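You operate a simulated robot arm through the tools that you are given. There is no shell and no other tool.

Carry out the task below with a simulated two-armed robot. There is one attempt and no reset: what you move stays moved.

TASK
Set the zero knob back to 0, then run the red wheel from the reject tray for a reading.
Fine: slide against the wheel; switch off once the figure shows and leave the wheel seated.

It is judged by the outcome, as a careful person would: the job done as asked, and still so three seconds after it is handed in. It fails if anything else is knocked over, pushed out of place, dropped, spilled or broken.

THE ROBOT
Two 7-joint arms with two-finger grippers on one trunk that stands fixed in place. Base frame: the origin is at the foot of the trunk, x ahead of it, y to its left, z up. Readings come in m, degrees, newtons and seconds.
The left shoulder is at [0.071, 0.216, 1.321], the right one opposite. With the tool pointing down near the work surface each hand reaches from about 0.24 to 0.84 m from the base axis, measured 20 degrees to its own side. Payload 3.43 kg a hand.
The tool frame of a hand sits at the grasp point between the pads (the TCP): z along the fingers, y along the line on which they close. The tips reach 0.02 m beyond it. The gripper opens to 0.124 m; its body begins 0.093 m behind the TCP.
Orientation is told as [roll, pitch, yaw] about the base's x, y, z axes, in that order, counted from this pose: with the fingers straight down and closing along the base's y, the tool's x points along the base's -x, its y along +y and its z along -z.

THE INTERFACE
- The arms move only by the tool drive_tool. It takes "left_steps", "right_steps" or both (then of equal length, played together; a hand with none holds still); each is a list of rows, each an object of numbers (a shift or turn left out is 0, a gripper value left out holds the last): "ax", "ay", "az": the turn, a rotation vector about the tool's x, y, z in degrees; "dx", "dy", "dz": the shift along the tool's x, y, z in m; "jaw": the finger opening in m, from 0 to 0.124. In form: [{"ax": .., "ay": .., "az": .., "dx": .., "dy": .., "dz": .., "jaw": ..}, ...]. A call has 1 to 20 rows; each row is the pose to reach, as a shift and turn from the pose commanded when the call began, along the tool's axes at that moment. Rows are played at 5 a second. More than 0.05 m and 8.6 degrees between two rows, or a gripper value outside its range, and nothing of the call is played. Where a pose cannot be reached the arm comes as near as it can. A force on the tool above 40 N (or 10 N above the force at the start of the call, whichever is more), or a blocked arm, ends the call early, and 0.2 s more pass. Each finger travels about 0.072 m/s and halts on what it meets, pressing with about 25 N; the grip force reading is that of the motor and also rises with nothing between the fingers. The clock runs only during rows and for 0.2 s after the last one: add rows that repeat a pose to give the fingers time. The reply holds the time, the measured pose of the TCP, the force on the tool along the base axes, the opening and the grip force, in the units named above and with some noise, with the torque about the TCP (base axes, N m) and any sound that the robot's microphone picked up, and new pictures: "pictures" is both (left out), scene, wrist or none (wrist: the cameras of the hands that moved).
- Cameras (640 x 400 px; columns grow to the right, rows downward): "scene" is now at [0.187, 0.0361, 1.4885]; the picture's right is [0.38, -0.92, 0.00], its down [-0.55, -0.23, -0.80] and it looks along [0.74, 0.31, -0.60] (base axes); focal length 336 px, centre (320, 200). "left" rides on the left gripper at [0.082, -0.014, -0.14] in its tool frame; the picture's right is [0.16, 0.99, 0.00], its down [-0.83, 0.14, -0.54] and it looks along [-0.53, 0.09, 0.84] (tool axes); focal length 243 px, centre (320, 200). "right" rides on the right gripper at [0.082, 0.014, -0.14] in its tool frame; the picture's right is [-0.16, 0.99, 0.00], its down [-0.83, -0.14, -0.54] and it looks along [-0.53, -0.09, 0.84] (tool axes); focal length 243 px, centre (320, 200). There is no depth. A picture from a camera that has moved, and an enlarged one, comes with that camera's place and axes in the base frame and with its lens.
- slide_trunk(by): moves the trunk up (or, below 0, down) by that many m; the arms and the scene camera ride with it, the base frame stays. It gives what a move gives, with no picture.
- pan_tilt(pan, tilt): turns the head with the scene camera to pan (to the left, within 80 degrees either way) and tilt (down, from -29 to 69), counted from straight ahead of the robot (the tilt from the chest, where the trunk bows). It gives what a move gives, and a new picture of the scene camera.
- zoom(camera, box): a new picture of the part [left, top, right, bottom] of that camera's present view, enlarged. It takes no simulated time.
- hand_in(): hands the job in; it is judged then, once.

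Places have to be worked out from the pictures, the camera data and where the tool is seen. Open the grippers and draw the arms clear of the work before you hand the job in, unless the task says otherwise.

The tools are called after "Request:" as a command line: name --argument value ..., lists and objects as JSON in quotes. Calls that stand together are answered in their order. drive_tool: Moves the arms, as the interface text tells. Its arguments: {"type":"object","properties":{"left_steps":{"type":"array"},"right_steps":{"type":"array"},"pictures":{"type":"string","enum":["both","scene","wrist","none"]}},"required":[]} The other tools are called the same way: slide_trunk (by) moves the trunk up or down; pan_tilt (pan, tilt) turns the head that bears the scene camera; zoom (camera, box) takes an enlarged picture of a part of a camera's view; hand_in () hands the job in.

At the start:

```text
clock: 0.0
left_position: [0.4475, 0.525, 1.2238]
left_tool_rot: [0.0, 0.0, 0.1]
left_ft_force: [0.5, -0.4, -0.7]
left_torque: [0.01, -0.03, -0.01]
left_grip_width: 0.1241
left_gripper_force: 0.1
right_position: [0.3538, 0.0372, 1.3018]
right_tool_rot: [0.0, -0.1, 0.0]
right_ft_force: [0.2, -0.2, -0.3]
right_torque: [0.01, 0.01, 0.01]
right_grip_width: 0.1238
right_gripper_force: 0.0
trunk travel left (down, up): [-0.475, 0.116]
head pan, tilt (commanded): [22.6, 36.6]
```

scene: 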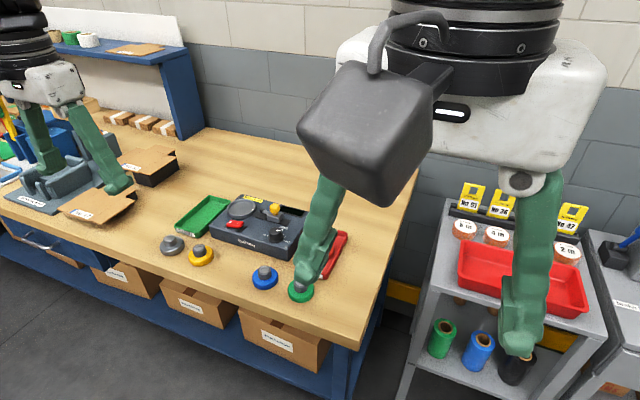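
right: 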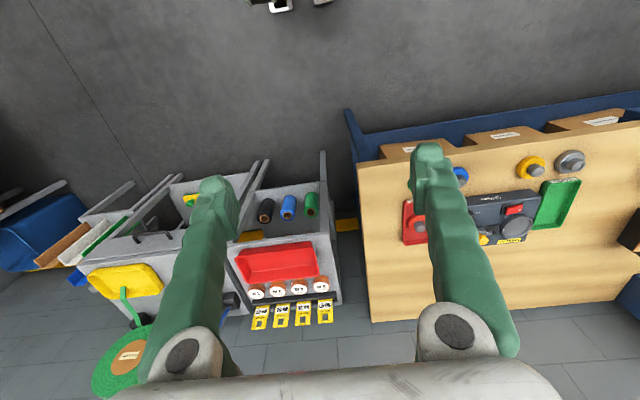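
left: 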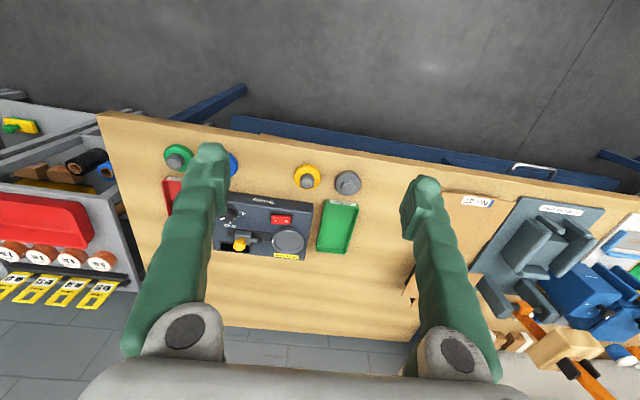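

I start by taking enlarged views of the device on the bench from the scene and left wrist cameras.

Request:
zoom --camera "left" --box '[150, 130, 380, 274]'

Request:
zoom --camera "scene" --box '[150, 170, 370, 308]'

Request:
zoom --camera "right" --box '[380, 130, 620, 280]'

```text
2.78 times, centred on (265, 202) of left
camera zoom: at [0.3666, 0.511, 1.3615], right [-0.17, 0.99, 0.0], down [0.83, 0.14, 0.54], along [0.53, 0.09, -0.84], focal length 674 px, centre (473, 194)
```

zoom: 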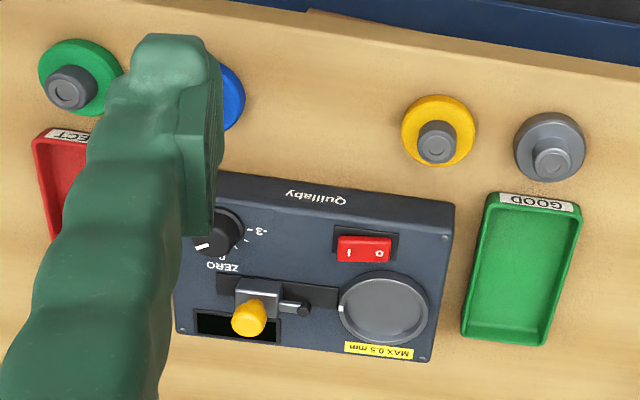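

```text
2.90 times, centred on (260, 239) of scene
camera zoom: at [0.187, 0.0361, 1.4885], right [0.38, -0.92, 0.0], down [-0.55, -0.23, -0.8], along [0.74, 0.31, -0.6], focal length 974 px, centre (494, 87)
```

zoom: 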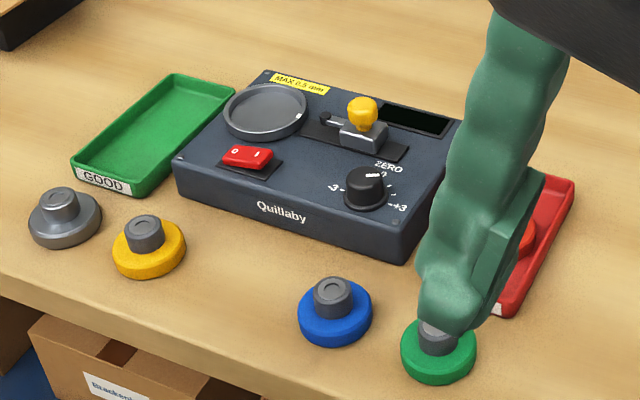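

```text
2.67 times, centred on (500, 205) of right
camera zoom: at [0.2694, 0.0518, 1.442], right [0.16, 0.99, 0.0], down [0.83, -0.14, 0.54], along [0.53, -0.09, -0.84], focal length 647 px, centre (-160, 187)
```

zoom: 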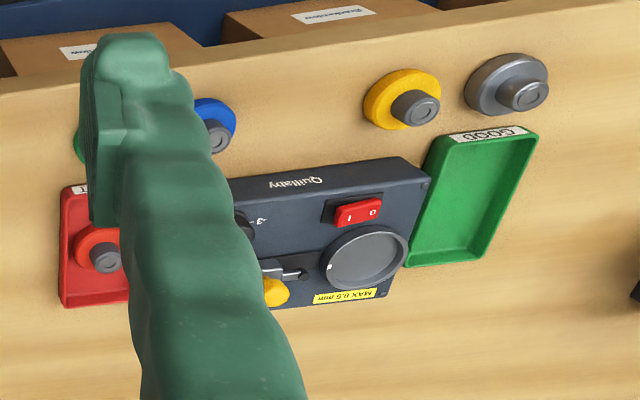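

The device (dish seat, yellow slide handle, rocker, zero knob) sits around (0.75, 0.45, 0.93), and the right hand blocks the view. I move the right arm off to its own side.

Request:
drive_tool --right_steps '[{"dy": -0.045}, {"dy": -0.09}, {"dy": -0.135}, {"dy": -0.18}, {"dy": -0.225}, {"dy": -0.27}, {"dy": -0.31}, {"dy": -0.34}]' --pictures "scene"

```text
clock: 1.8
left_position: [0.4483, 0.5263, 1.2235]
left_tool_rot: [-0.1, 0.0, 0.1]
left_ft_force: [-0.8, 0.2, 0.0]
left_torque: [-0.03, 0.02, 0.01]
left_grip_width: 0.1243
left_gripper_force: 0.0
right_position: [0.3228, -0.2493, 1.2714]
right_tool_rot: [0.0, -0.1, 0.0]
right_ft_force: [0.7, -0.5, -0.1]
right_torque: [0.02, -0.05, -0.03]
right_grip_width: 0.1241
right_gripper_force: 0.1
right hand out of reach, approached as far as the arm can: row 6, 7, 8
trunk travel left (down, up): [-0.475, 0.116]
head pan, tilt (commanded): [22.6, 36.6]
camera scene: at [0.1868, 0.0363, 1.4886], right [0.38, -0.92, 0.0], down [-0.55, -0.23, -0.8], along [0.74, 0.31, -0.6], focal length 336 px, centre (320, 200)
```

scene: 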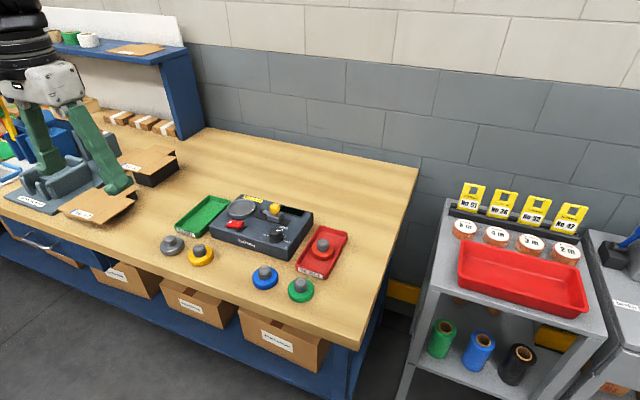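

Now the view is clear. I zoom in on the device and the reject tray.

Request:
zoom --camera "scene" --box '[200, 185, 360, 285]'

Request:
zoom --camera "scene" --box '[220, 190, 320, 252]'

Request:
zoom --camera "scene" --box '[280, 215, 360, 265]'

```text
4.00 times, centred on (280, 235) of scene
camera zoom: at [0.1868, 0.0363, 1.4886], right [0.38, -0.92, 0.0], down [-0.55, -0.23, -0.8], along [0.74, 0.31, -0.6], focal length 1345 px, centre (480, 60)
```

zoom: 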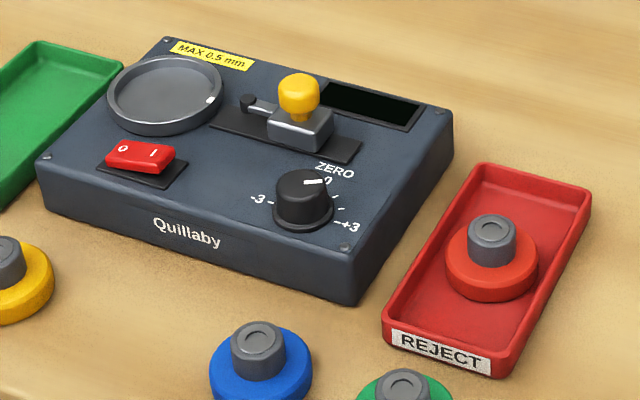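

```text
6.40 times, centred on (270, 221) of scene
camera zoom: at [0.1868, 0.0363, 1.4886], right [0.38, -0.92, 0.0], down [-0.55, -0.23, -0.8], along [0.74, 0.31, -0.6], focal length 2152 px, centre (640, 66)
```

zoom: 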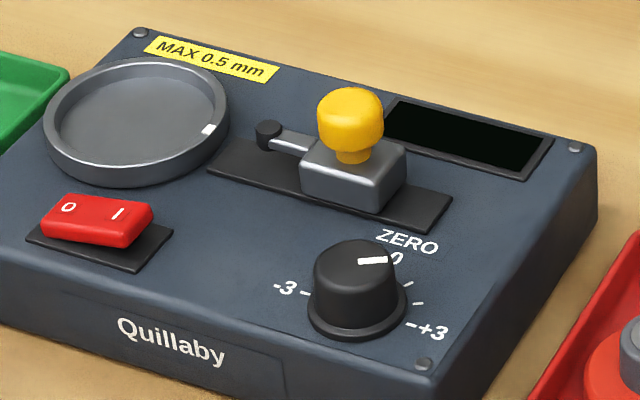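

```text
8.00 times, centred on (320, 240) of scene
camera zoom: at [0.1868, 0.0363, 1.4886], right [0.38, -0.92, 0.0], down [-0.55, -0.23, -0.8], along [0.74, 0.31, -0.6], focal length 2690 px, centre (320, -120)
```

zoom: 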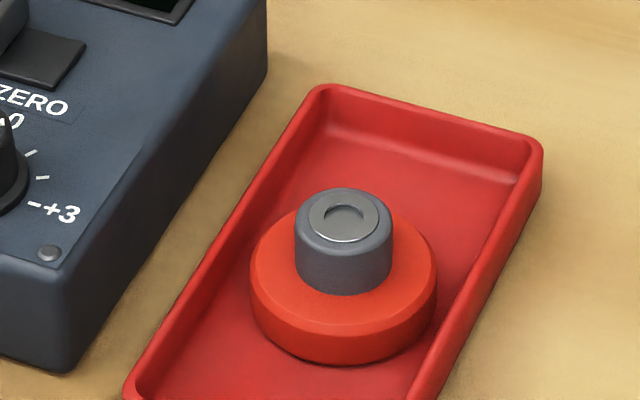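

The knob's pointer appears to be off to one side, so I want a more overhead look. I shift the left hand to the right and slightly forward so the device sits between the fingers in its camera.

Request:
drive_tool --left_steps '[{"dy": -0.03, "dx": -0.01}, {"dy": -0.06, "dx": -0.03}, {"dy": -0.09, "dx": -0.05}, {"dy": -0.11, "dx": -0.06}, {"dy": -0.11, "dx": -0.06}]' --pictures "wrist"

```text
clock: 3.0
left_position: [0.5072, 0.4159, 1.2227]
left_tool_rot: [0.0, 0.0, 0.1]
left_ft_force: [-0.5, 0.3, -0.1]
left_torque: [-0.03, -0.01, 0.01]
left_grip_width: 0.1239
left_gripper_force: 0.1
right_position: [0.3228, -0.2491, 1.2727]
right_tool_rot: [0.0, -0.1, 0.0]
right_ft_force: [-0.3, 0.9, 0.3]
right_torque: [-0.03, 0.0, 0.0]
right_grip_width: 0.124
right_gripper_force: 0.0
trunk travel left (down, up): [-0.475, 0.116]
head pan, tilt (commanded): [22.6, 36.6]
camera left: at [0.4264, 0.4014, 1.3606], right [-0.17, 0.99, 0.0], down [0.83, 0.14, 0.54], along [0.53, 0.09, -0.84], focal length 243 px, centre (320, 200)
```

left: 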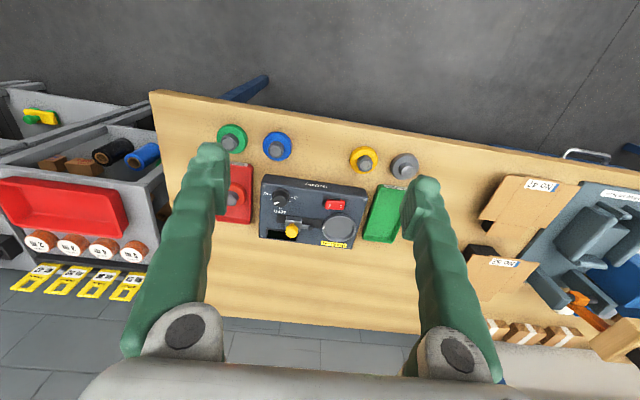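

Request:
zoom --camera "left" --box '[248, 168, 376, 248]'

Request:
zoom --camera "left" --box '[256, 174, 312, 209]'

```text
5.00 times, centred on (312, 208) of left
camera zoom: at [0.4264, 0.4014, 1.3606], right [-0.17, 0.99, 0.0], down [0.83, 0.14, 0.54], along [0.53, 0.09, -0.84], focal length 1213 px, centre (360, 160)
```

zoom: 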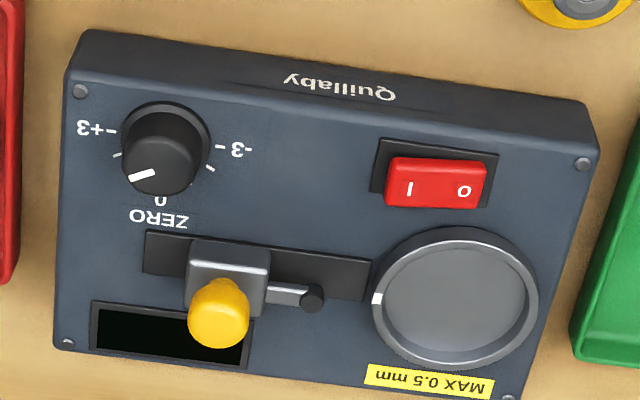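

```text
11.43 times, centred on (284, 192) of left
camera zoom: at [0.4264, 0.4014, 1.3606], right [-0.17, 0.99, 0.0], down [0.83, 0.14, 0.54], along [0.53, 0.09, -0.84], focal length 2773 px, centre (731, 297)
```

zoom: 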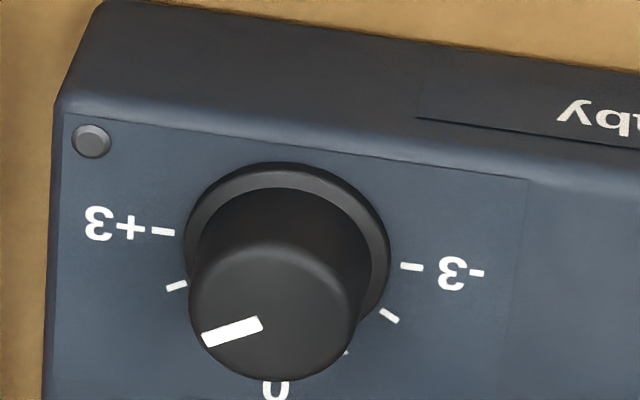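

From two views I place the knob top at about (0.701, 0.367, 0.950) with its pointer near +2, and the dish rim centre at about (0.753, 0.498, 0.942). I lower the trunk a little for better reach, then look again.

Request:
slide_trunk --by -0.1

Request:
zoom --camera "scene" --box '[0, 0, 640, 400]'

Request:
zoom --camera "left" --box '[0, 0, 640, 400]'

```text
clock: 4.3
left_position: [0.5082, 0.4149, 1.1251]
left_tool_rot: [-0.1, 0.0, 0.0]
left_ft_force: [-0.2, -1.2, -0.3]
left_torque: [-0.02, 0.02, -0.02]
left_grip_width: 0.124
left_gripper_force: 0.1
right_position: [0.3325, -0.2476, 1.1497]
right_tool_rot: [-0.1, 5.0, 0.1]
right_ft_force: [0.9, 0.7, 0.6]
right_torque: [0.02, -0.03, 0.01]
right_grip_width: 0.124
right_gripper_force: 0.0
trunk travel left (down, up): [-0.375, 0.216]
head pan, tilt (commanded): [22.6, 36.6]
```

```text
1.00 times, centred on (320, 200) of scene (not enlarged: the box is as wide or as high as the picture)
camera zoom: at [0.2178, 0.0359, 1.3831], right [0.38, -0.92, 0.0], down [-0.55, -0.23, -0.8], along [0.74, 0.31, -0.6], focal length 336 px, centre (320, 200)
```

zoom: 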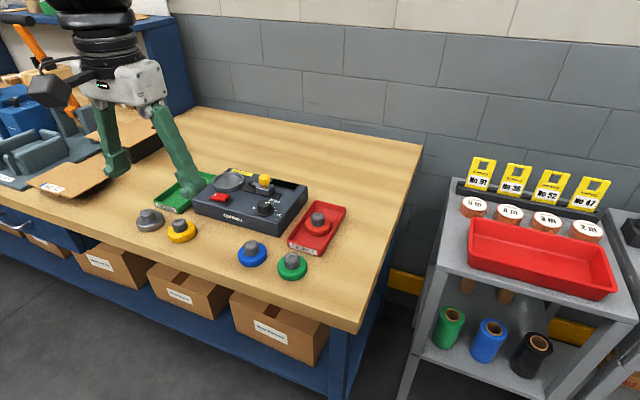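

```text
1.00 times, centred on (320, 200) of left (not enlarged: the box is as wide or as high as the picture)
camera zoom: at [0.4264, 0.4009, 1.2617], right [-0.17, 0.99, 0.0], down [0.83, 0.14, 0.54], along [0.53, 0.09, -0.84], focal length 243 px, centre (320, 200)
```

zoom: 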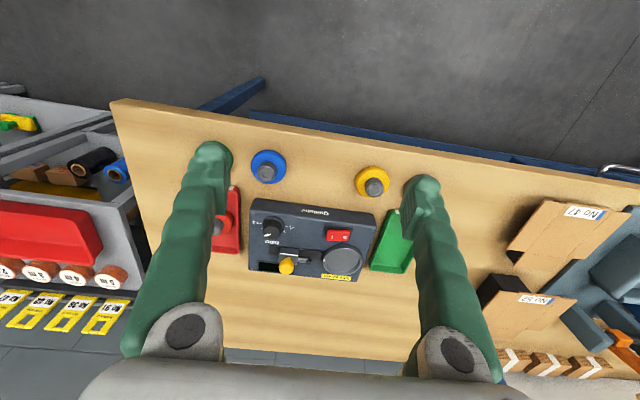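

Both views now show the device cleanly. I zoom in on it again for better triangulation from the new positions.

Request:
zoom --camera "scene" --box '[180, 155, 356, 265]'

Request:
zoom --camera "left" --box '[200, 180, 392, 300]'

Request:
zoom --camera "scene" --box '[80, 80, 240, 180]'

```text
3.64 times, centred on (268, 210) of scene
camera zoom: at [0.2178, 0.0359, 1.3831], right [0.38, -0.92, 0.0], down [-0.55, -0.23, -0.8], along [0.74, 0.31, -0.6], focal length 1222 px, centre (509, 164)
```

zoom: 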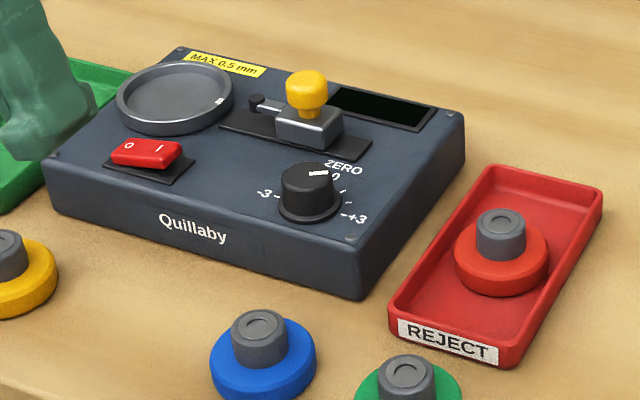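

```text
3.33 times, centred on (296, 240) of left
camera zoom: at [0.4264, 0.4009, 1.2617], right [-0.17, 0.99, 0.0], down [0.83, 0.14, 0.54], along [0.53, 0.09, -0.84], focal length 809 px, centre (400, 67)
```

zoom: 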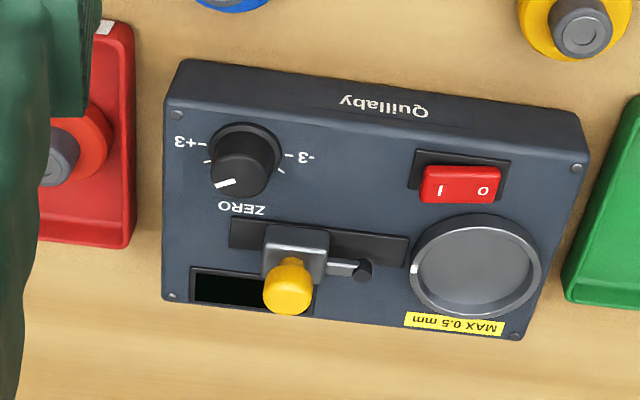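

```text
4.00 times, centred on (160, 130) of scene
camera zoom: at [0.2178, 0.0359, 1.3831], right [0.38, -0.92, 0.0], down [-0.55, -0.23, -0.8], along [0.74, 0.31, -0.6], focal length 1345 px, centre (960, 480)
```

zoom: 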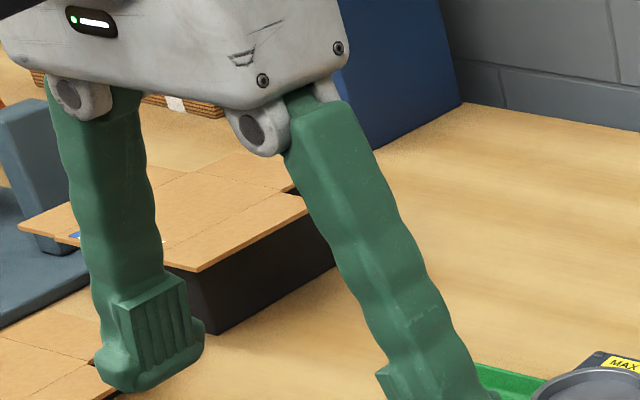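

Triangulation puts the device square to the base axes (top z ≈ 0.922, x 0.68–0.84, y 0.32–0.555), rocker at about (0.70, 0.48), slide handle at about (0.760, 0.398), and dish centre at about (0.755, 0.499). I bring the left hand above the zero knob at a safe height with the jaws partly closed.

Request:
drive_tool --left_steps '[{"dx": -0.04, "dy": -0.01, "jaw": 0.1}, {"dx": -0.08, "dy": -0.02, "jaw": 0.08}, {"dx": -0.12, "dy": -0.03, "jaw": 0.07}, {"dx": -0.16, "dy": -0.04, "dz": 0.01, "jaw": 0.06}, {"dx": -0.193, "dy": -0.048, "dz": 0.025, "jaw": 0.06}, {"dx": -0.193, "dy": -0.048, "dz": 0.045, "jaw": 0.06}, {"dx": -0.193, "dy": -0.048, "dz": 0.045, "jaw": 0.06}]'

```text
clock: 5.9
left_position: [0.6544, 0.3847, 1.062]
left_tool_rot: [-0.2, -0.3, 0.0]
left_ft_force: [0.1, 0.2, 0.2]
left_torque: [-0.02, -0.01, 0.0]
left_grip_width: 0.0598
left_gripper_force: 0.1
left hand out of reach, approached as far as the arm can: row 3, 4, 5, 6, 7
right_position: [0.3323, -0.2478, 1.1505]
right_tool_rot: [0.0, 5.0, 0.1]
right_ft_force: [-0.4, 0.5, 0.0]
right_torque: [-0.02, -0.01, 0.0]
right_grip_width: 0.1241
right_gripper_force: 0.0
trunk travel left (down, up): [-0.375, 0.216]
head pan, tilt (commanded): [22.6, 36.6]
camera scene: at [0.2174, 0.0359, 1.3831], right [0.38, -0.92, 0.0], down [-0.55, -0.23, -0.8], along [0.74, 0.31, -0.6], focal length 336 px, centre (320, 200)
camera left: at [0.5715, 0.3708, 1.1994], right [-0.17, 0.99, 0.0], down [0.83, 0.14, 0.54], along [0.54, 0.09, -0.84], focal length 243 px, centre (320, 200)
```

scene: 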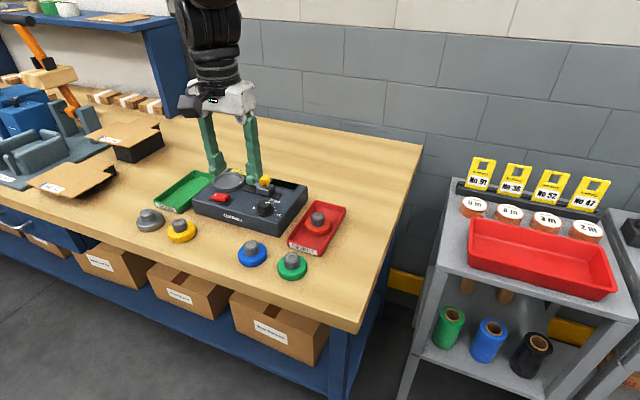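
left: 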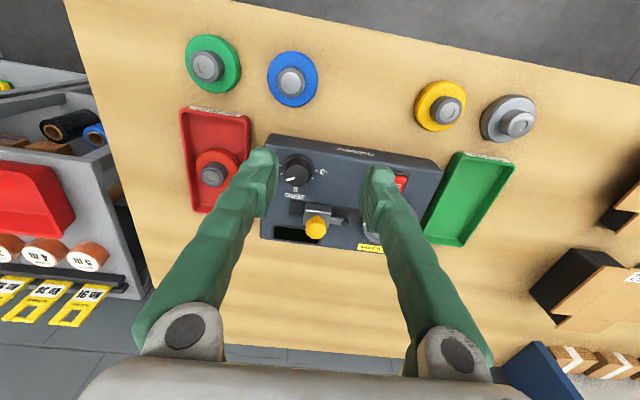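

The arm hit its reach limit at x ≈ 0.654 with the trunk lowered. I tilt the head up to see how the left arm is configured before choosing a better trunk height.

Request:
pan_tilt --pan 35 --tilt 5

```text
clock: 6.9
left_position: [0.6543, 0.3851, 1.0617]
left_tool_rot: [-0.2, -0.3, 0.1]
left_ft_force: [0.3, -0.5, -0.9]
left_torque: [0.04, -0.04, -0.01]
left_grip_width: 0.0599
left_gripper_force: 0.1
right_position: [0.3317, -0.2481, 1.1498]
right_tool_rot: [0.0, 5.0, 0.0]
right_ft_force: [0.7, 0.4, -0.2]
right_torque: [-0.02, 0.01, 0.03]
right_grip_width: 0.1239
right_gripper_force: 0.1
trunk travel left (down, up): [-0.375, 0.216]
head pan, tilt (commanded): [35.0, 5.0]
camera scene: at [0.2127, 0.0552, 1.4335], right [0.57, -0.82, 0.0], down [-0.07, -0.05, -1.0], along [0.82, 0.57, -0.09], focal length 336 px, centre (320, 200)
```

scene: 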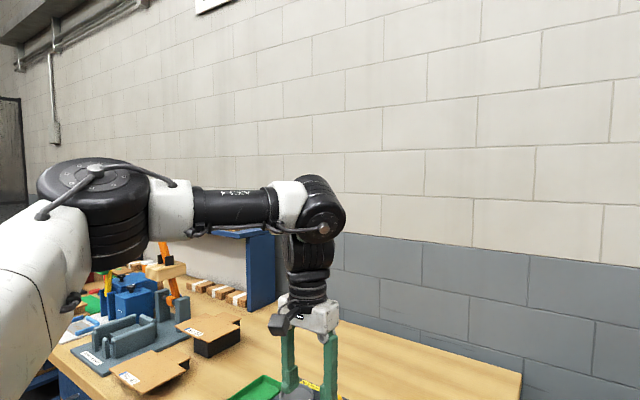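

The wrist bend looks like the limiter when the wrist is above the shoulder, so a higher trunk should help. I raise it back by 0.1 m and return the head to the work.

Request:
slide_trunk --by 0.1

Request:
pan_tilt --pan 30 --tilt 40

```text
clock: 8.2
left_position: [0.6494, 0.3851, 1.2239]
left_tool_rot: [-0.3, -6.6, 0.2]
left_ft_force: [0.6, 0.5, 0.1]
left_torque: [0.03, 0.01, 0.01]
left_grip_width: 0.0598
left_gripper_force: 0.0
right_position: [0.3249, -0.2472, 1.2705]
right_tool_rot: [0.0, 0.4, 0.0]
right_ft_force: [0.0, 0.1, -0.3]
right_torque: [0.0, 0.0, 0.0]
right_grip_width: 0.124
right_gripper_force: 0.0
trunk travel left (down, up): [-0.475, 0.116]
head pan, tilt (commanded): [35.0, 5.0]
```

```text
clock: 9.2
left_position: [0.6488, 0.3852, 1.2253]
left_tool_rot: [-0.2, -6.7, 0.2]
left_ft_force: [0.1, 0.1, -0.2]
left_torque: [0.02, 0.0, -0.03]
left_grip_width: 0.06
left_gripper_force: 0.1
right_position: [0.3229, -0.247, 1.2707]
right_tool_rot: [0.0, 0.4, -0.1]
right_ft_force: [0.9, -0.6, -0.9]
right_torque: [0.02, -0.03, -0.03]
right_grip_width: 0.124
right_gripper_force: 0.0
trunk travel left (down, up): [-0.475, 0.116]
head pan, tilt (commanded): [30.0, 40.0]
camera scene: at [0.1799, 0.0451, 1.4835], right [0.5, -0.87, 0.0], down [-0.56, -0.32, -0.77], along [0.66, 0.38, -0.64], focal length 336 px, centre (320, 200)
```

scene: 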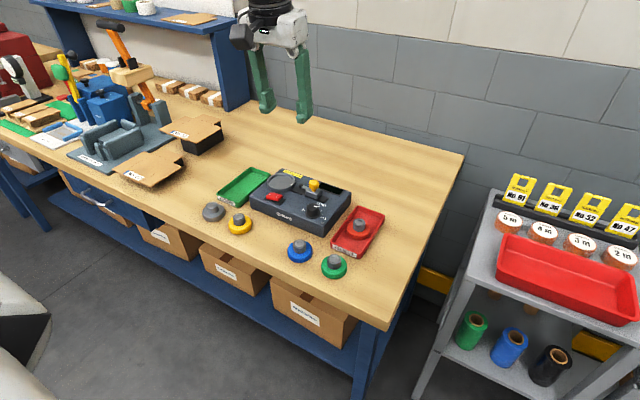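

With the trunk back up the tool is pitched about −6.7°. I level the tool and bring it to above the zero knob at about (0.701, 0.367, 1.03).

Request:
drive_tool --left_steps '[{"dx": -0.006, "dy": -0.004, "dz": 0.04, "ay": 1.5, "jaw": 0.06}, {"dx": -0.012, "dy": -0.008, "dz": 0.08, "ay": 3, "jaw": 0.06}, {"dx": -0.018, "dy": -0.012, "dz": 0.12, "ay": 4.5, "jaw": 0.06}, {"dx": -0.024, "dy": -0.016, "dz": 0.16, "ay": 6, "jaw": 0.06}, {"dx": -0.0288, "dy": -0.018, "dz": 0.1997, "ay": 6.7, "jaw": 0.06}, {"dx": -0.0288, "dy": -0.018, "dz": 0.1997, "ay": 6.7, "jaw": 0.06}]'

```text
clock: 10.6
left_position: [0.667, 0.3887, 1.0277]
left_tool_rot: [-0.2, 0.0, 0.0]
left_ft_force: [-0.3, -0.9, 0.3]
left_torque: [0.01, 0.0, 0.0]
left_grip_width: 0.0599
left_gripper_force: 0.0
left hand out of reach, approached as far as the arm can: row 2, 3, 4, 5, 6
right_position: [0.3232, -0.2481, 1.2708]
right_tool_rot: [0.0, 0.4, 0.0]
right_ft_force: [-1.1, 0.1, 0.3]
right_torque: [-0.03, 0.0, 0.0]
right_grip_width: 0.124
right_gripper_force: 0.1
trunk travel left (down, up): [-0.475, 0.116]
head pan, tilt (commanded): [30.0, 40.0]
camera scene: at [0.1789, 0.0447, 1.4836], right [0.5, -0.87, 0.0], down [-0.56, -0.32, -0.77], along [0.66, 0.38, -0.64], focal length 336 px, centre (320, 200)
camera left: at [0.5847, 0.3751, 1.1658], right [-0.17, 0.99, 0.0], down [0.83, 0.14, 0.54], along [0.53, 0.09, -0.84], focal length 243 px, centre (320, 200)
```

scene: 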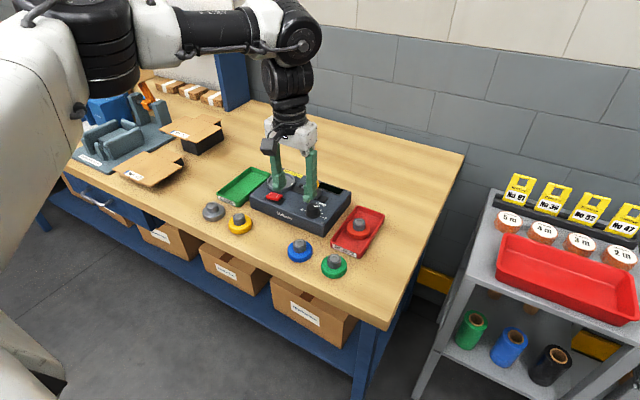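
left: 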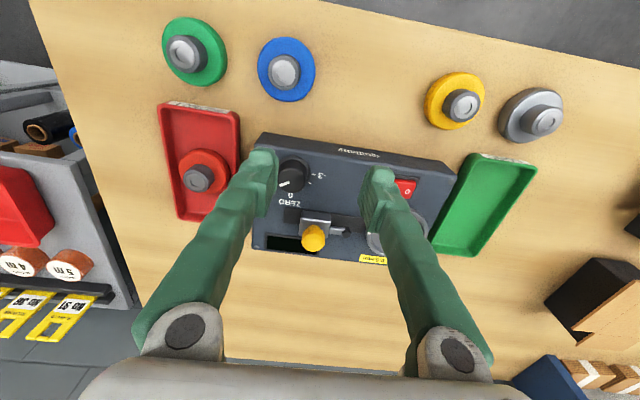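

Reach still falls short here; reach seems to grow the lower the tool is relative to the shoulder. I raise the trunk another 0.1 m and will then come back down over the knob.

Request:
slide_trunk --by 0.1

```text
clock: 12.0
left_position: [0.6695, 0.3899, 1.2834]
left_tool_rot: [-0.2, -13.4, -0.1]
left_ft_force: [0.4, 0.0, 0.0]
left_torque: [0.0, 0.01, -0.02]
left_grip_width: 0.0599
left_gripper_force: 0.1
right_position: [0.2792, -0.2464, 1.44]
right_tool_rot: [-0.1, -13.2, -0.3]
right_ft_force: [0.0, 0.4, 0.7]
right_torque: [0.01, -0.02, 0.02]
right_grip_width: 0.1242
right_gripper_force: 0.1
trunk travel left (down, up): [-0.575, 0.016]
head pan, tilt (commanded): [30.0, 40.0]
```

The trunk straightened up noticeably. I check the camera pose to see where the shoulders went.

Request:
pan_tilt --pan 30 --tilt 45

```text
clock: 12.6
left_position: [0.6706, 0.3894, 1.2839]
left_tool_rot: [-0.2, -13.6, 0.0]
left_ft_force: [0.2, -0.8, -0.1]
left_torque: [0.0, 0.01, 0.0]
left_grip_width: 0.0598
left_gripper_force: 0.0
right_position: [0.2815, -0.2473, 1.44]
right_tool_rot: [0.0, -13.2, -0.3]
right_ft_force: [-0.1, 1.1, -0.1]
right_torque: [-0.02, 0.0, 0.03]
right_grip_width: 0.1239
right_gripper_force: 0.1
trunk travel left (down, up): [-0.575, 0.016]
head pan, tilt (commanded): [30.0, 45.0]
camera scene: at [0.0976, 0.0432, 1.5926], right [0.5, -0.87, 0.0], down [-0.61, -0.35, -0.71], along [0.61, 0.35, -0.71], focal length 336 px, centre (320, 200)
```

scene: 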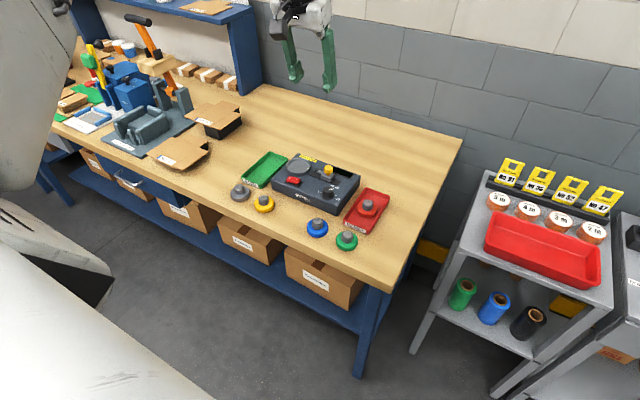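

Raising the trunk pulls the shoulders back, so it doesn't help. I return to the starting trunk height and will use a forward-tilted tool to gain reach instead.

Request:
slide_trunk --by -0.1

Request:
pan_tilt --pan 30 --tilt 40

```text
clock: 14.0
left_position: [0.6715, 0.389, 1.1853]
left_tool_rot: [-0.2, -13.6, 0.2]
left_ft_force: [0.4, 0.0, -0.2]
left_torque: [0.02, -0.04, 0.01]
left_grip_width: 0.06
left_gripper_force: 0.1
right_position: [0.318, -0.2466, 1.2777]
right_tool_rot: [0.0, -1.3, -0.4]
right_ft_force: [-0.1, -0.5, 0.3]
right_torque: [-0.03, -0.04, -0.02]
right_grip_width: 0.124
right_gripper_force: 0.0
trunk travel left (down, up): [-0.475, 0.116]
head pan, tilt (commanded): [30.0, 45.0]
```

```text
clock: 14.6
left_position: [0.6713, 0.3889, 1.1847]
left_tool_rot: [-0.2, -13.6, 0.0]
left_ft_force: [0.2, -0.1, -0.4]
left_torque: [-0.02, -0.01, 0.01]
left_grip_width: 0.0603
left_gripper_force: 0.0
right_position: [0.3171, -0.2452, 1.279]
right_tool_rot: [0.0, -1.3, -0.3]
right_ft_force: [-0.6, -0.4, 0.5]
right_torque: [0.0, -0.02, -0.04]
right_grip_width: 0.124
right_gripper_force: 0.0
trunk travel left (down, up): [-0.475, 0.116]
head pan, tilt (commanded): [30.0, 40.0]
camera scene: at [0.1797, 0.045, 1.4834], right [0.5, -0.87, 0.0], down [-0.56, -0.32, -0.77], along [0.66, 0.38, -0.64], focal length 336 px, centre (320, 200)
```

scene: 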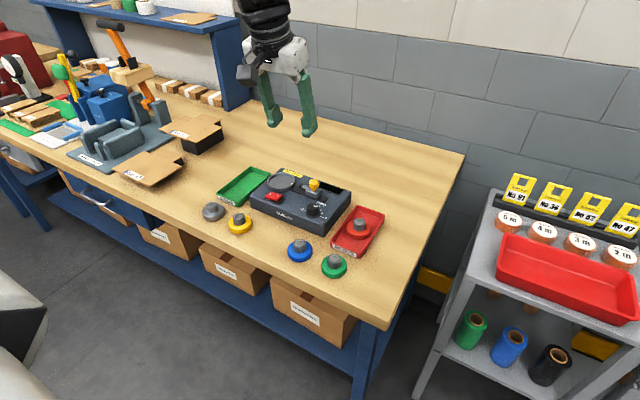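

The left tool is at (0.671, 0.389, 1.185) pitched −13.6° forward, which is useful. I keep that tilt and go to about (0.701, 0.367, 1.03) above the knob.

Request:
drive_tool --left_steps '[{"dx": 0.002, "dy": -0.006, "dz": 0.04, "jaw": 0.06}, {"dx": 0.004, "dy": -0.012, "dz": 0.08, "jaw": 0.06}, {"dx": 0.006, "dy": -0.018, "dz": 0.12, "jaw": 0.06}, {"dx": 0.0073, "dy": -0.022, "dz": 0.1577, "jaw": 0.06}, {"dx": 0.0073, "dy": -0.022, "dz": 0.1577, "jaw": 0.06}]'

```text
clock: 15.8
left_position: [0.6997, 0.3657, 1.0315]
left_tool_rot: [-0.2, -13.6, -0.1]
left_ft_force: [-0.1, -0.4, 0.2]
left_torque: [0.0, -0.04, 0.01]
left_grip_width: 0.06
left_gripper_force: 0.0
right_position: [0.3166, -0.2465, 1.2789]
right_tool_rot: [-0.1, -1.2, -0.4]
right_ft_force: [-0.3, 0.8, 0.5]
right_torque: [0.0, 0.0, 0.02]
right_grip_width: 0.124
right_gripper_force: 0.0
trunk travel left (down, up): [-0.475, 0.116]
head pan, tilt (commanded): [30.0, 40.0]
camera scene: at [0.1791, 0.0446, 1.4836], right [0.5, -0.87, 0.0], down [-0.56, -0.32, -0.77], along [0.66, 0.38, -0.64], focal length 336 px, centre (320, 200)
camera left: at [0.587, 0.3528, 1.1461], right [-0.16, 0.99, -0.04], down [0.68, 0.14, 0.72], along [0.71, 0.09, -0.69], focal length 243 px, centre (320, 200)
```

scene: 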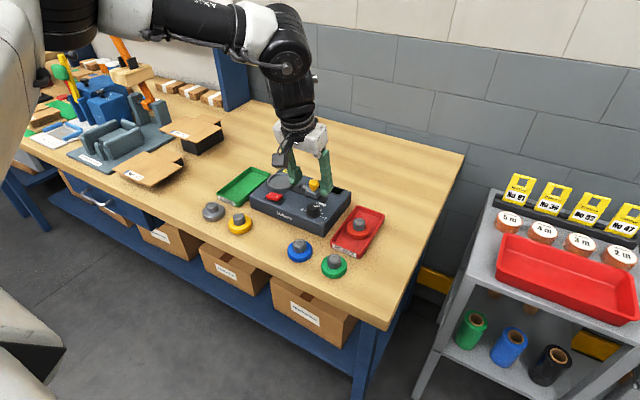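
left: 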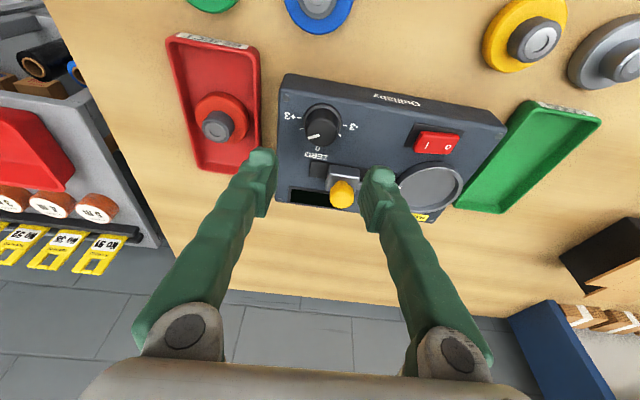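

The tilted pose is reachable. I zoom in on the knob and the finger tips from both cameras to check alignment.

Request:
zoom --camera "left" --box '[240, 80, 432, 200]'

Request:
zoom --camera "scene" --box '[230, 110, 390, 260]'

Request:
zoom --camera "left" --box '[280, 90, 376, 150]'

```text
3.33 times, centred on (336, 140) of left
camera zoom: at [0.587, 0.3528, 1.1461], right [-0.16, 0.99, -0.04], down [0.68, 0.14, 0.72], along [0.71, 0.09, -0.69], focal length 809 px, centre (267, 400)
```

zoom: 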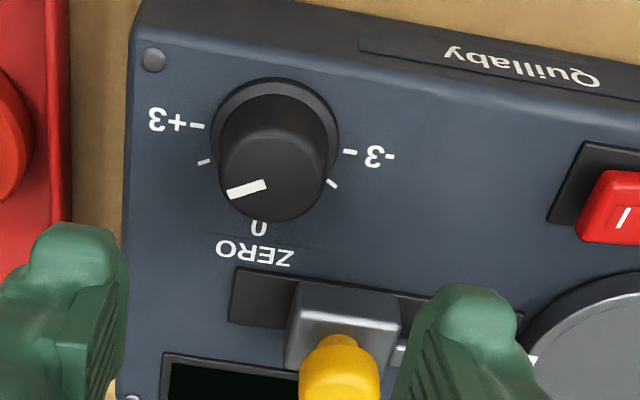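

```text
2.67 times, centred on (310, 185) of scene
camera zoom: at [0.1791, 0.0446, 1.4836], right [0.5, -0.87, 0.0], down [-0.56, -0.32, -0.77], along [0.66, 0.38, -0.64], focal length 896 px, centre (347, 240)
```

zoom: 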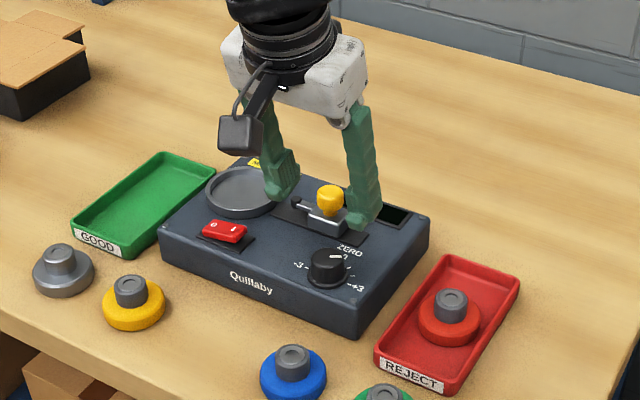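

```text
6.67 times, centred on (328, 120) of left
camera zoom: at [0.587, 0.3528, 1.1461], right [-0.16, 0.99, -0.04], down [0.68, 0.14, 0.72], along [0.71, 0.09, -0.69], focal length 1618 px, centre (267, 733)
```

zoom: 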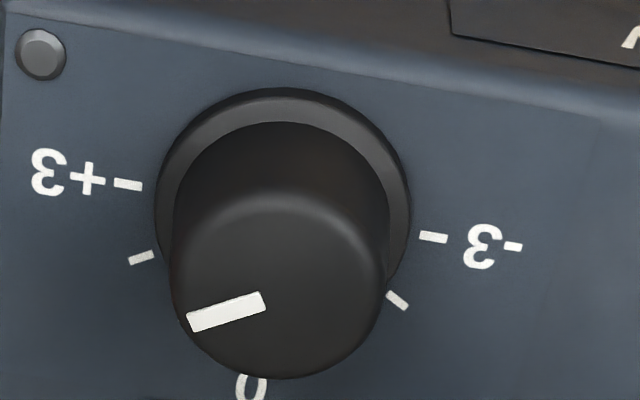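

The pointer sits at about +2 (62° clockwise from 0, with 30° per unit), and the knob axis is near (0.703, 0.366). I turn the tool to yaw −10° and lower it around the knob with jaws at 0.05.

Request:
drive_tool --left_steps '[{"ax": 1.2, "az": 4.9, "jaw": 0.05}, {"ax": 2.35, "az": 9.72, "jaw": 0.05}, {"ax": 2.35, "az": 9.72, "dx": 0.005, "dz": 0.025, "jaw": 0.05}, {"ax": 2.35, "az": 9.72, "dx": 0.01, "dz": 0.05, "jaw": 0.05}, {"ax": 2.35, "az": 9.72, "dx": 0.0125, "dz": 0.0635, "jaw": 0.05}, {"ax": 2.35, "az": 9.72, "dx": 0.0148, "dz": 0.0752, "jaw": 0.05}, {"ax": 2.35, "az": 9.72, "dx": 0.0148, "dz": 0.0752, "jaw": 0.05}]'

```text
clock: 17.4
left_position: [0.703, 0.3664, 0.9535]
left_tool_rot: [-0.2, -13.6, -10.0]
left_ft_force: [0.6, 0.7, -0.3]
left_torque: [0.01, -0.01, 0.0]
left_grip_width: 0.0498
left_gripper_force: 0.0
right_position: [0.3165, -0.2474, 1.2793]
right_tool_rot: [0.0, -1.3, -0.3]
right_ft_force: [0.1, 0.2, -0.1]
right_torque: [-0.01, -0.04, -0.02]
right_grip_width: 0.1242
right_gripper_force: 0.0
trunk travel left (down, up): [-0.475, 0.116]
head pan, tilt (commanded): [30.0, 40.0]
camera scene: at [0.1798, 0.045, 1.4835], right [0.5, -0.87, 0.0], down [-0.56, -0.32, -0.77], along [0.66, 0.38, -0.64], focal length 336 px, centre (320, 200)
camera left: at [0.59, 0.3725, 1.0686], right [0.01, 1.0, -0.04], down [0.69, 0.02, 0.72], along [0.72, -0.04, -0.69], focal length 243 px, centre (320, 200)
```

scene: 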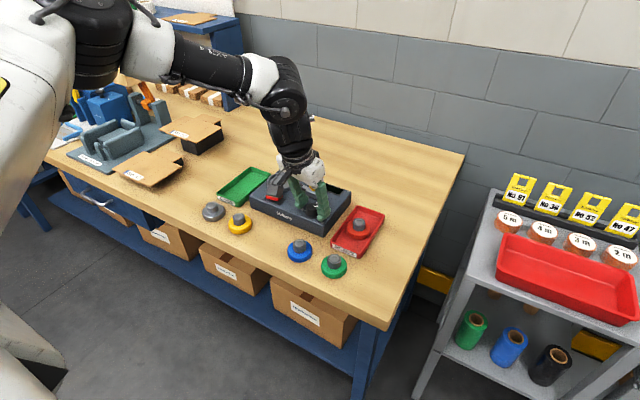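
left: 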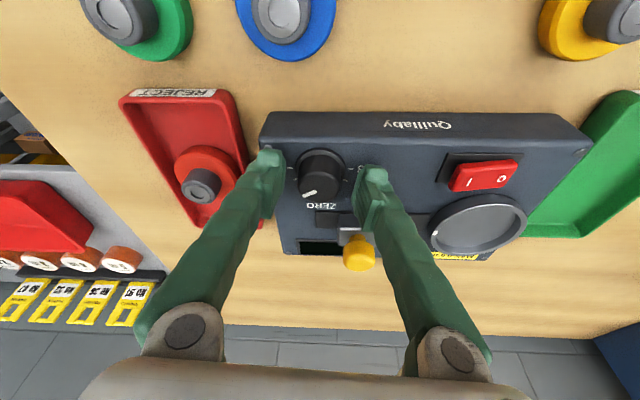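

Request:
zoom --camera "left" --box '[256, 120, 416, 220]'

Request:
zoom --camera "scene" --box '[240, 140, 368, 240]'

```text
4.00 times, centred on (336, 170) of left
camera zoom: at [0.59, 0.3725, 1.0686], right [0.01, 1.0, -0.04], down [0.69, 0.02, 0.72], along [0.72, -0.04, -0.69], focal length 970 px, centre (256, 320)
```

zoom: 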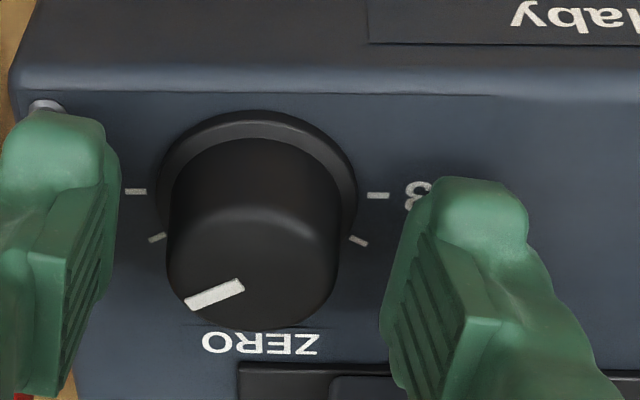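

```text
4.00 times, centred on (304, 190) of scene
camera zoom: at [0.1798, 0.045, 1.4835], right [0.5, -0.87, 0.0], down [-0.56, -0.32, -0.77], along [0.66, 0.38, -0.64], focal length 1345 px, centre (384, 240)
```

zoom: 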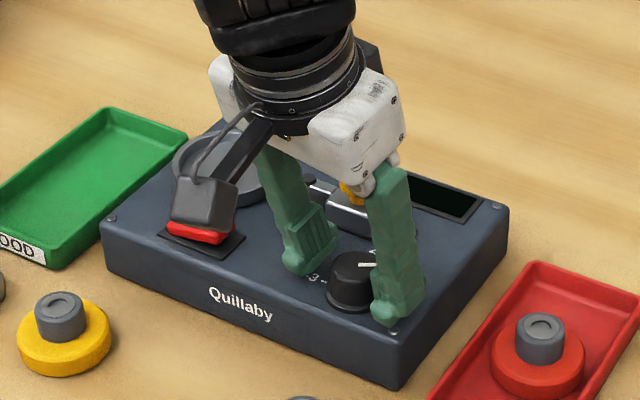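

The knob is centred between the pads. I close on it gently and check the grip.

Request:
drive_tool --left_steps '[{"jaw": 0.035}, {"jaw": 0.02}, {"jaw": 0.02}, {"jaw": 0.02}]'

```text
clock: 18.4
left_position: [0.7023, 0.3653, 0.9531]
left_tool_rot: [-0.3, -13.4, -10.0]
left_ft_force: [-1.7, -3.1, -3.6]
left_torque: [-0.1, -0.09, 0.0]
left_grip_width: 0.0305
left_gripper_force: 45.4
right_position: [0.3174, -0.2469, 1.2783]
right_tool_rot: [0.0, -1.3, -0.4]
right_ft_force: [0.3, 0.3, 0.6]
right_torque: [0.01, 0.0, 0.0]
right_grip_width: 0.1241
right_gripper_force: 0.1
trunk travel left (down, up): [-0.475, 0.116]
head pan, tilt (commanded): [30.0, 40.0]
camera scene: at [0.1803, 0.0446, 1.4834], right [0.5, -0.87, 0.0], down [-0.56, -0.32, -0.77], along [0.66, 0.38, -0.64], focal length 336 px, centre (320, 200)
camera left: at [0.5901, 0.372, 1.0684], right [0.01, 1.0, -0.04], down [0.7, 0.02, 0.72], along [0.72, -0.04, -0.69], focal length 243 px, centre (320, 200)
```

scene: 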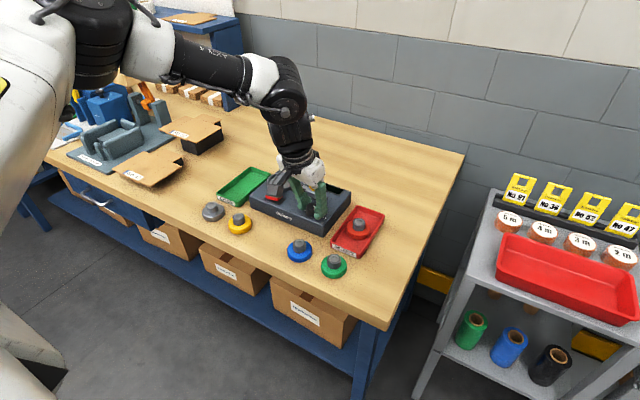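
left: 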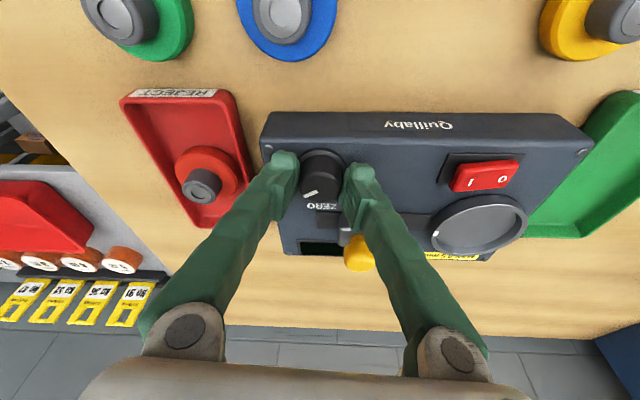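

The jaws closed on the knob at 0.0305 m. I turn it counter-clockwise by 30° first and check how it follows.

Request:
drive_tool --left_steps '[{"ax": -1.41, "az": -5.83, "jaw": 0.02}, {"ax": -2.82, "az": -11.66, "jaw": 0.02}, {"ax": -4.23, "az": -17.5, "jaw": 0.02}, {"ax": -5.64, "az": -23.3, "jaw": 0.02}, {"ax": -7.05, "az": -29.16, "jaw": 0.02}, {"ax": -7.05, "az": -29.16, "jaw": 0.02}]'

Request:
zoom --camera "left" --box '[240, 110, 432, 230]'

```text
clock: 19.8
left_position: [0.7019, 0.365, 0.9526]
left_tool_rot: [-0.2, -13.4, 20.0]
left_ft_force: [-5.8, -13.3, -8.3]
left_torque: [-0.19, 0.08, -0.03]
left_grip_width: 0.0306
left_gripper_force: 45.2
right_position: [0.3168, -0.2479, 1.2778]
right_tool_rot: [0.0, -1.3, -0.3]
right_ft_force: [0.2, -0.5, -0.4]
right_torque: [-0.01, 0.0, 0.0]
right_grip_width: 0.124
right_gripper_force: 0.1
trunk travel left (down, up): [-0.475, 0.116]
head pan, tilt (commanded): [30.0, 40.0]
camera scene: at [0.1801, 0.0437, 1.4834], right [0.5, -0.87, 0.0], down [-0.56, -0.32, -0.77], along [0.66, 0.38, -0.64], focal length 336 px, centre (320, 200)
camera left: at [0.6025, 0.3132, 1.0687], right [-0.49, 0.87, -0.04], down [0.59, 0.37, 0.72], along [0.64, 0.33, -0.7], focal length 243 px, centre (320, 200)
```

scene: 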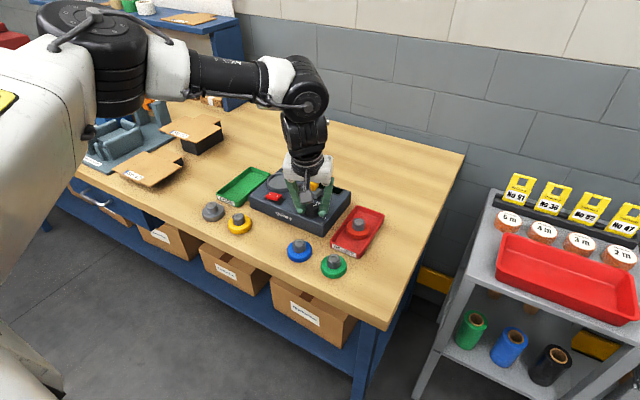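
left: 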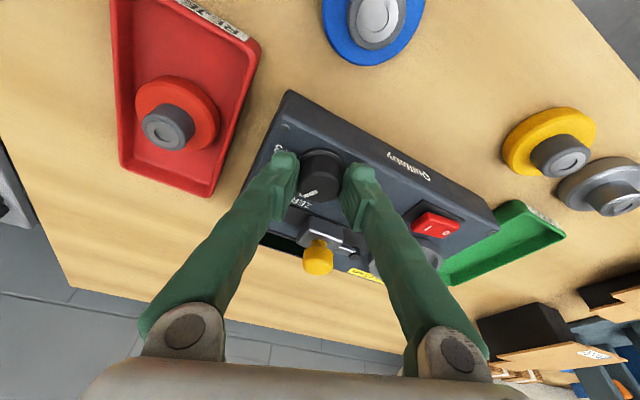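

```text
3.33 times, centred on (336, 170) of left
camera zoom: at [0.6025, 0.3132, 1.0687], right [-0.49, 0.87, -0.04], down [0.59, 0.37, 0.72], along [0.64, 0.33, -0.7], focal length 809 px, centre (267, 300)
```

zoom: 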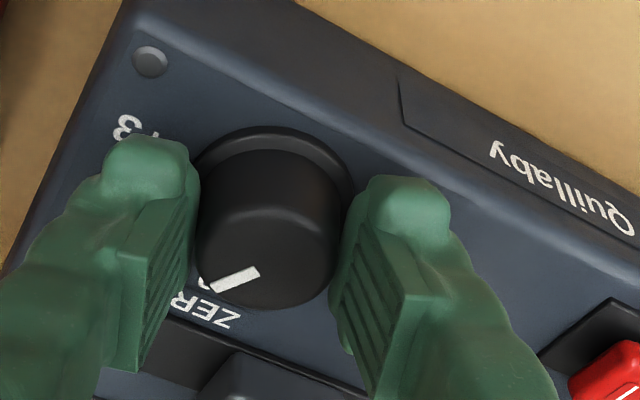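

The knob follows the grip, with about 32° left to go. I turn the rest in two parts, relieving the small sideways load slightly, and recheck.

Request:
drive_tool --left_steps '[{"ax": -1.41, "az": -5.83, "dx": 0.0004, "dy": -0.0004, "dz": -0.0004, "jaw": 0.02}, {"ax": -2.82, "az": -11.66, "dx": 0.0008, "dy": -0.0009, "dz": -0.0008, "jaw": 0.02}, {"ax": -4.23, "az": -17.5, "dx": 0.0008, "dy": -0.0009, "dz": -0.0008, "jaw": 0.02}, {"ax": -5.64, "az": -23.3, "dx": 0.0008, "dy": -0.0009, "dz": -0.0008, "jaw": 0.02}, {"ax": -6.6, "az": -27.2, "dx": 0.0008, "dy": -0.0009, "dz": -0.0008, "jaw": 0.02}, {"ax": -6.6, "az": -27.2, "dx": 0.0008, "dy": -0.0009, "dz": -0.0008, "jaw": 0.02}]'

Request:
zoom --camera "left" --box '[240, 110, 432, 230]'

```text
clock: 21.1
left_position: [0.695, 0.3835, 0.9677]
left_tool_rot: [-0.8, -13.5, 47.7]
left_ft_force: [-8.8, -0.9, 27.1]
left_torque: [-0.4, 0.1, -0.2]
left_grip_width: 0.013
left_gripper_force: 0.0
left hand out of reach, approached as far as the arm can: row 3, 4, 5, 6
right_position: [0.3148, -0.2489, 1.2795]
right_tool_rot: [0.0, -1.4, -0.3]
right_ft_force: [0.2, 0.7, 0.7]
right_torque: [0.03, 0.04, -0.03]
right_grip_width: 0.1239
right_gripper_force: 0.1
trunk travel left (down, up): [-0.475, 0.116]
head pan, tilt (commanded): [30.0, 40.0]
stopped in row 6 (left hand): the force on the tool passed its limit at 41 N (the readings are from after the stop); the commanded pose is now the measured one
camera scene: at [0.1778, 0.0431, 1.484], right [0.5, -0.87, 0.0], down [-0.56, -0.32, -0.77], along [0.66, 0.38, -0.64], focal length 336 px, centre (320, 200)
camera left: at [0.6286, 0.2918, 1.0834], right [-0.83, 0.55, -0.05], down [0.35, 0.6, 0.72], along [0.43, 0.58, -0.7], focal length 243 px, centre (320, 200)
```

scene: 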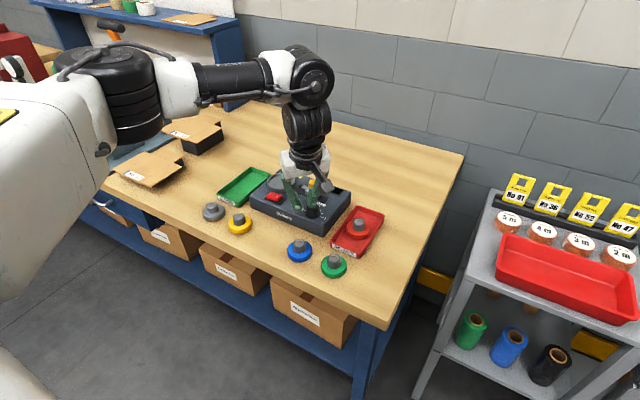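
left: 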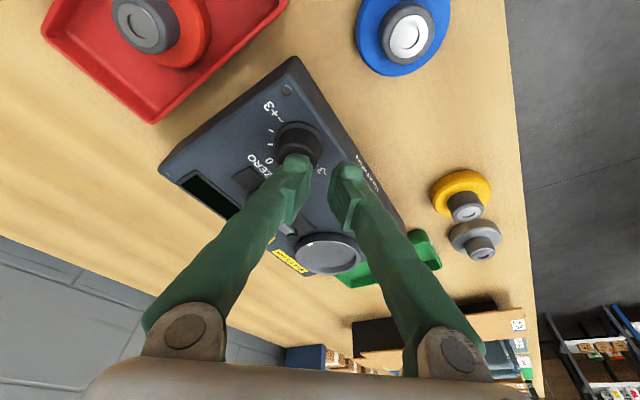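

```text
3.33 times, centred on (336, 170) of left
camera zoom: at [0.6286, 0.2918, 1.0834], right [-0.83, 0.55, -0.05], down [0.35, 0.6, 0.72], along [0.43, 0.58, -0.7], focal length 809 px, centre (267, 300)
```

zoom: 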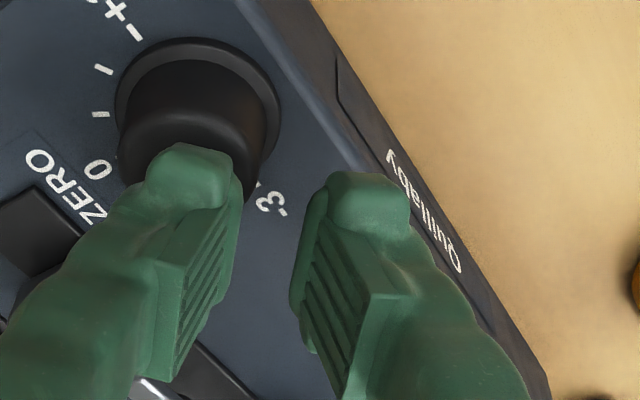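

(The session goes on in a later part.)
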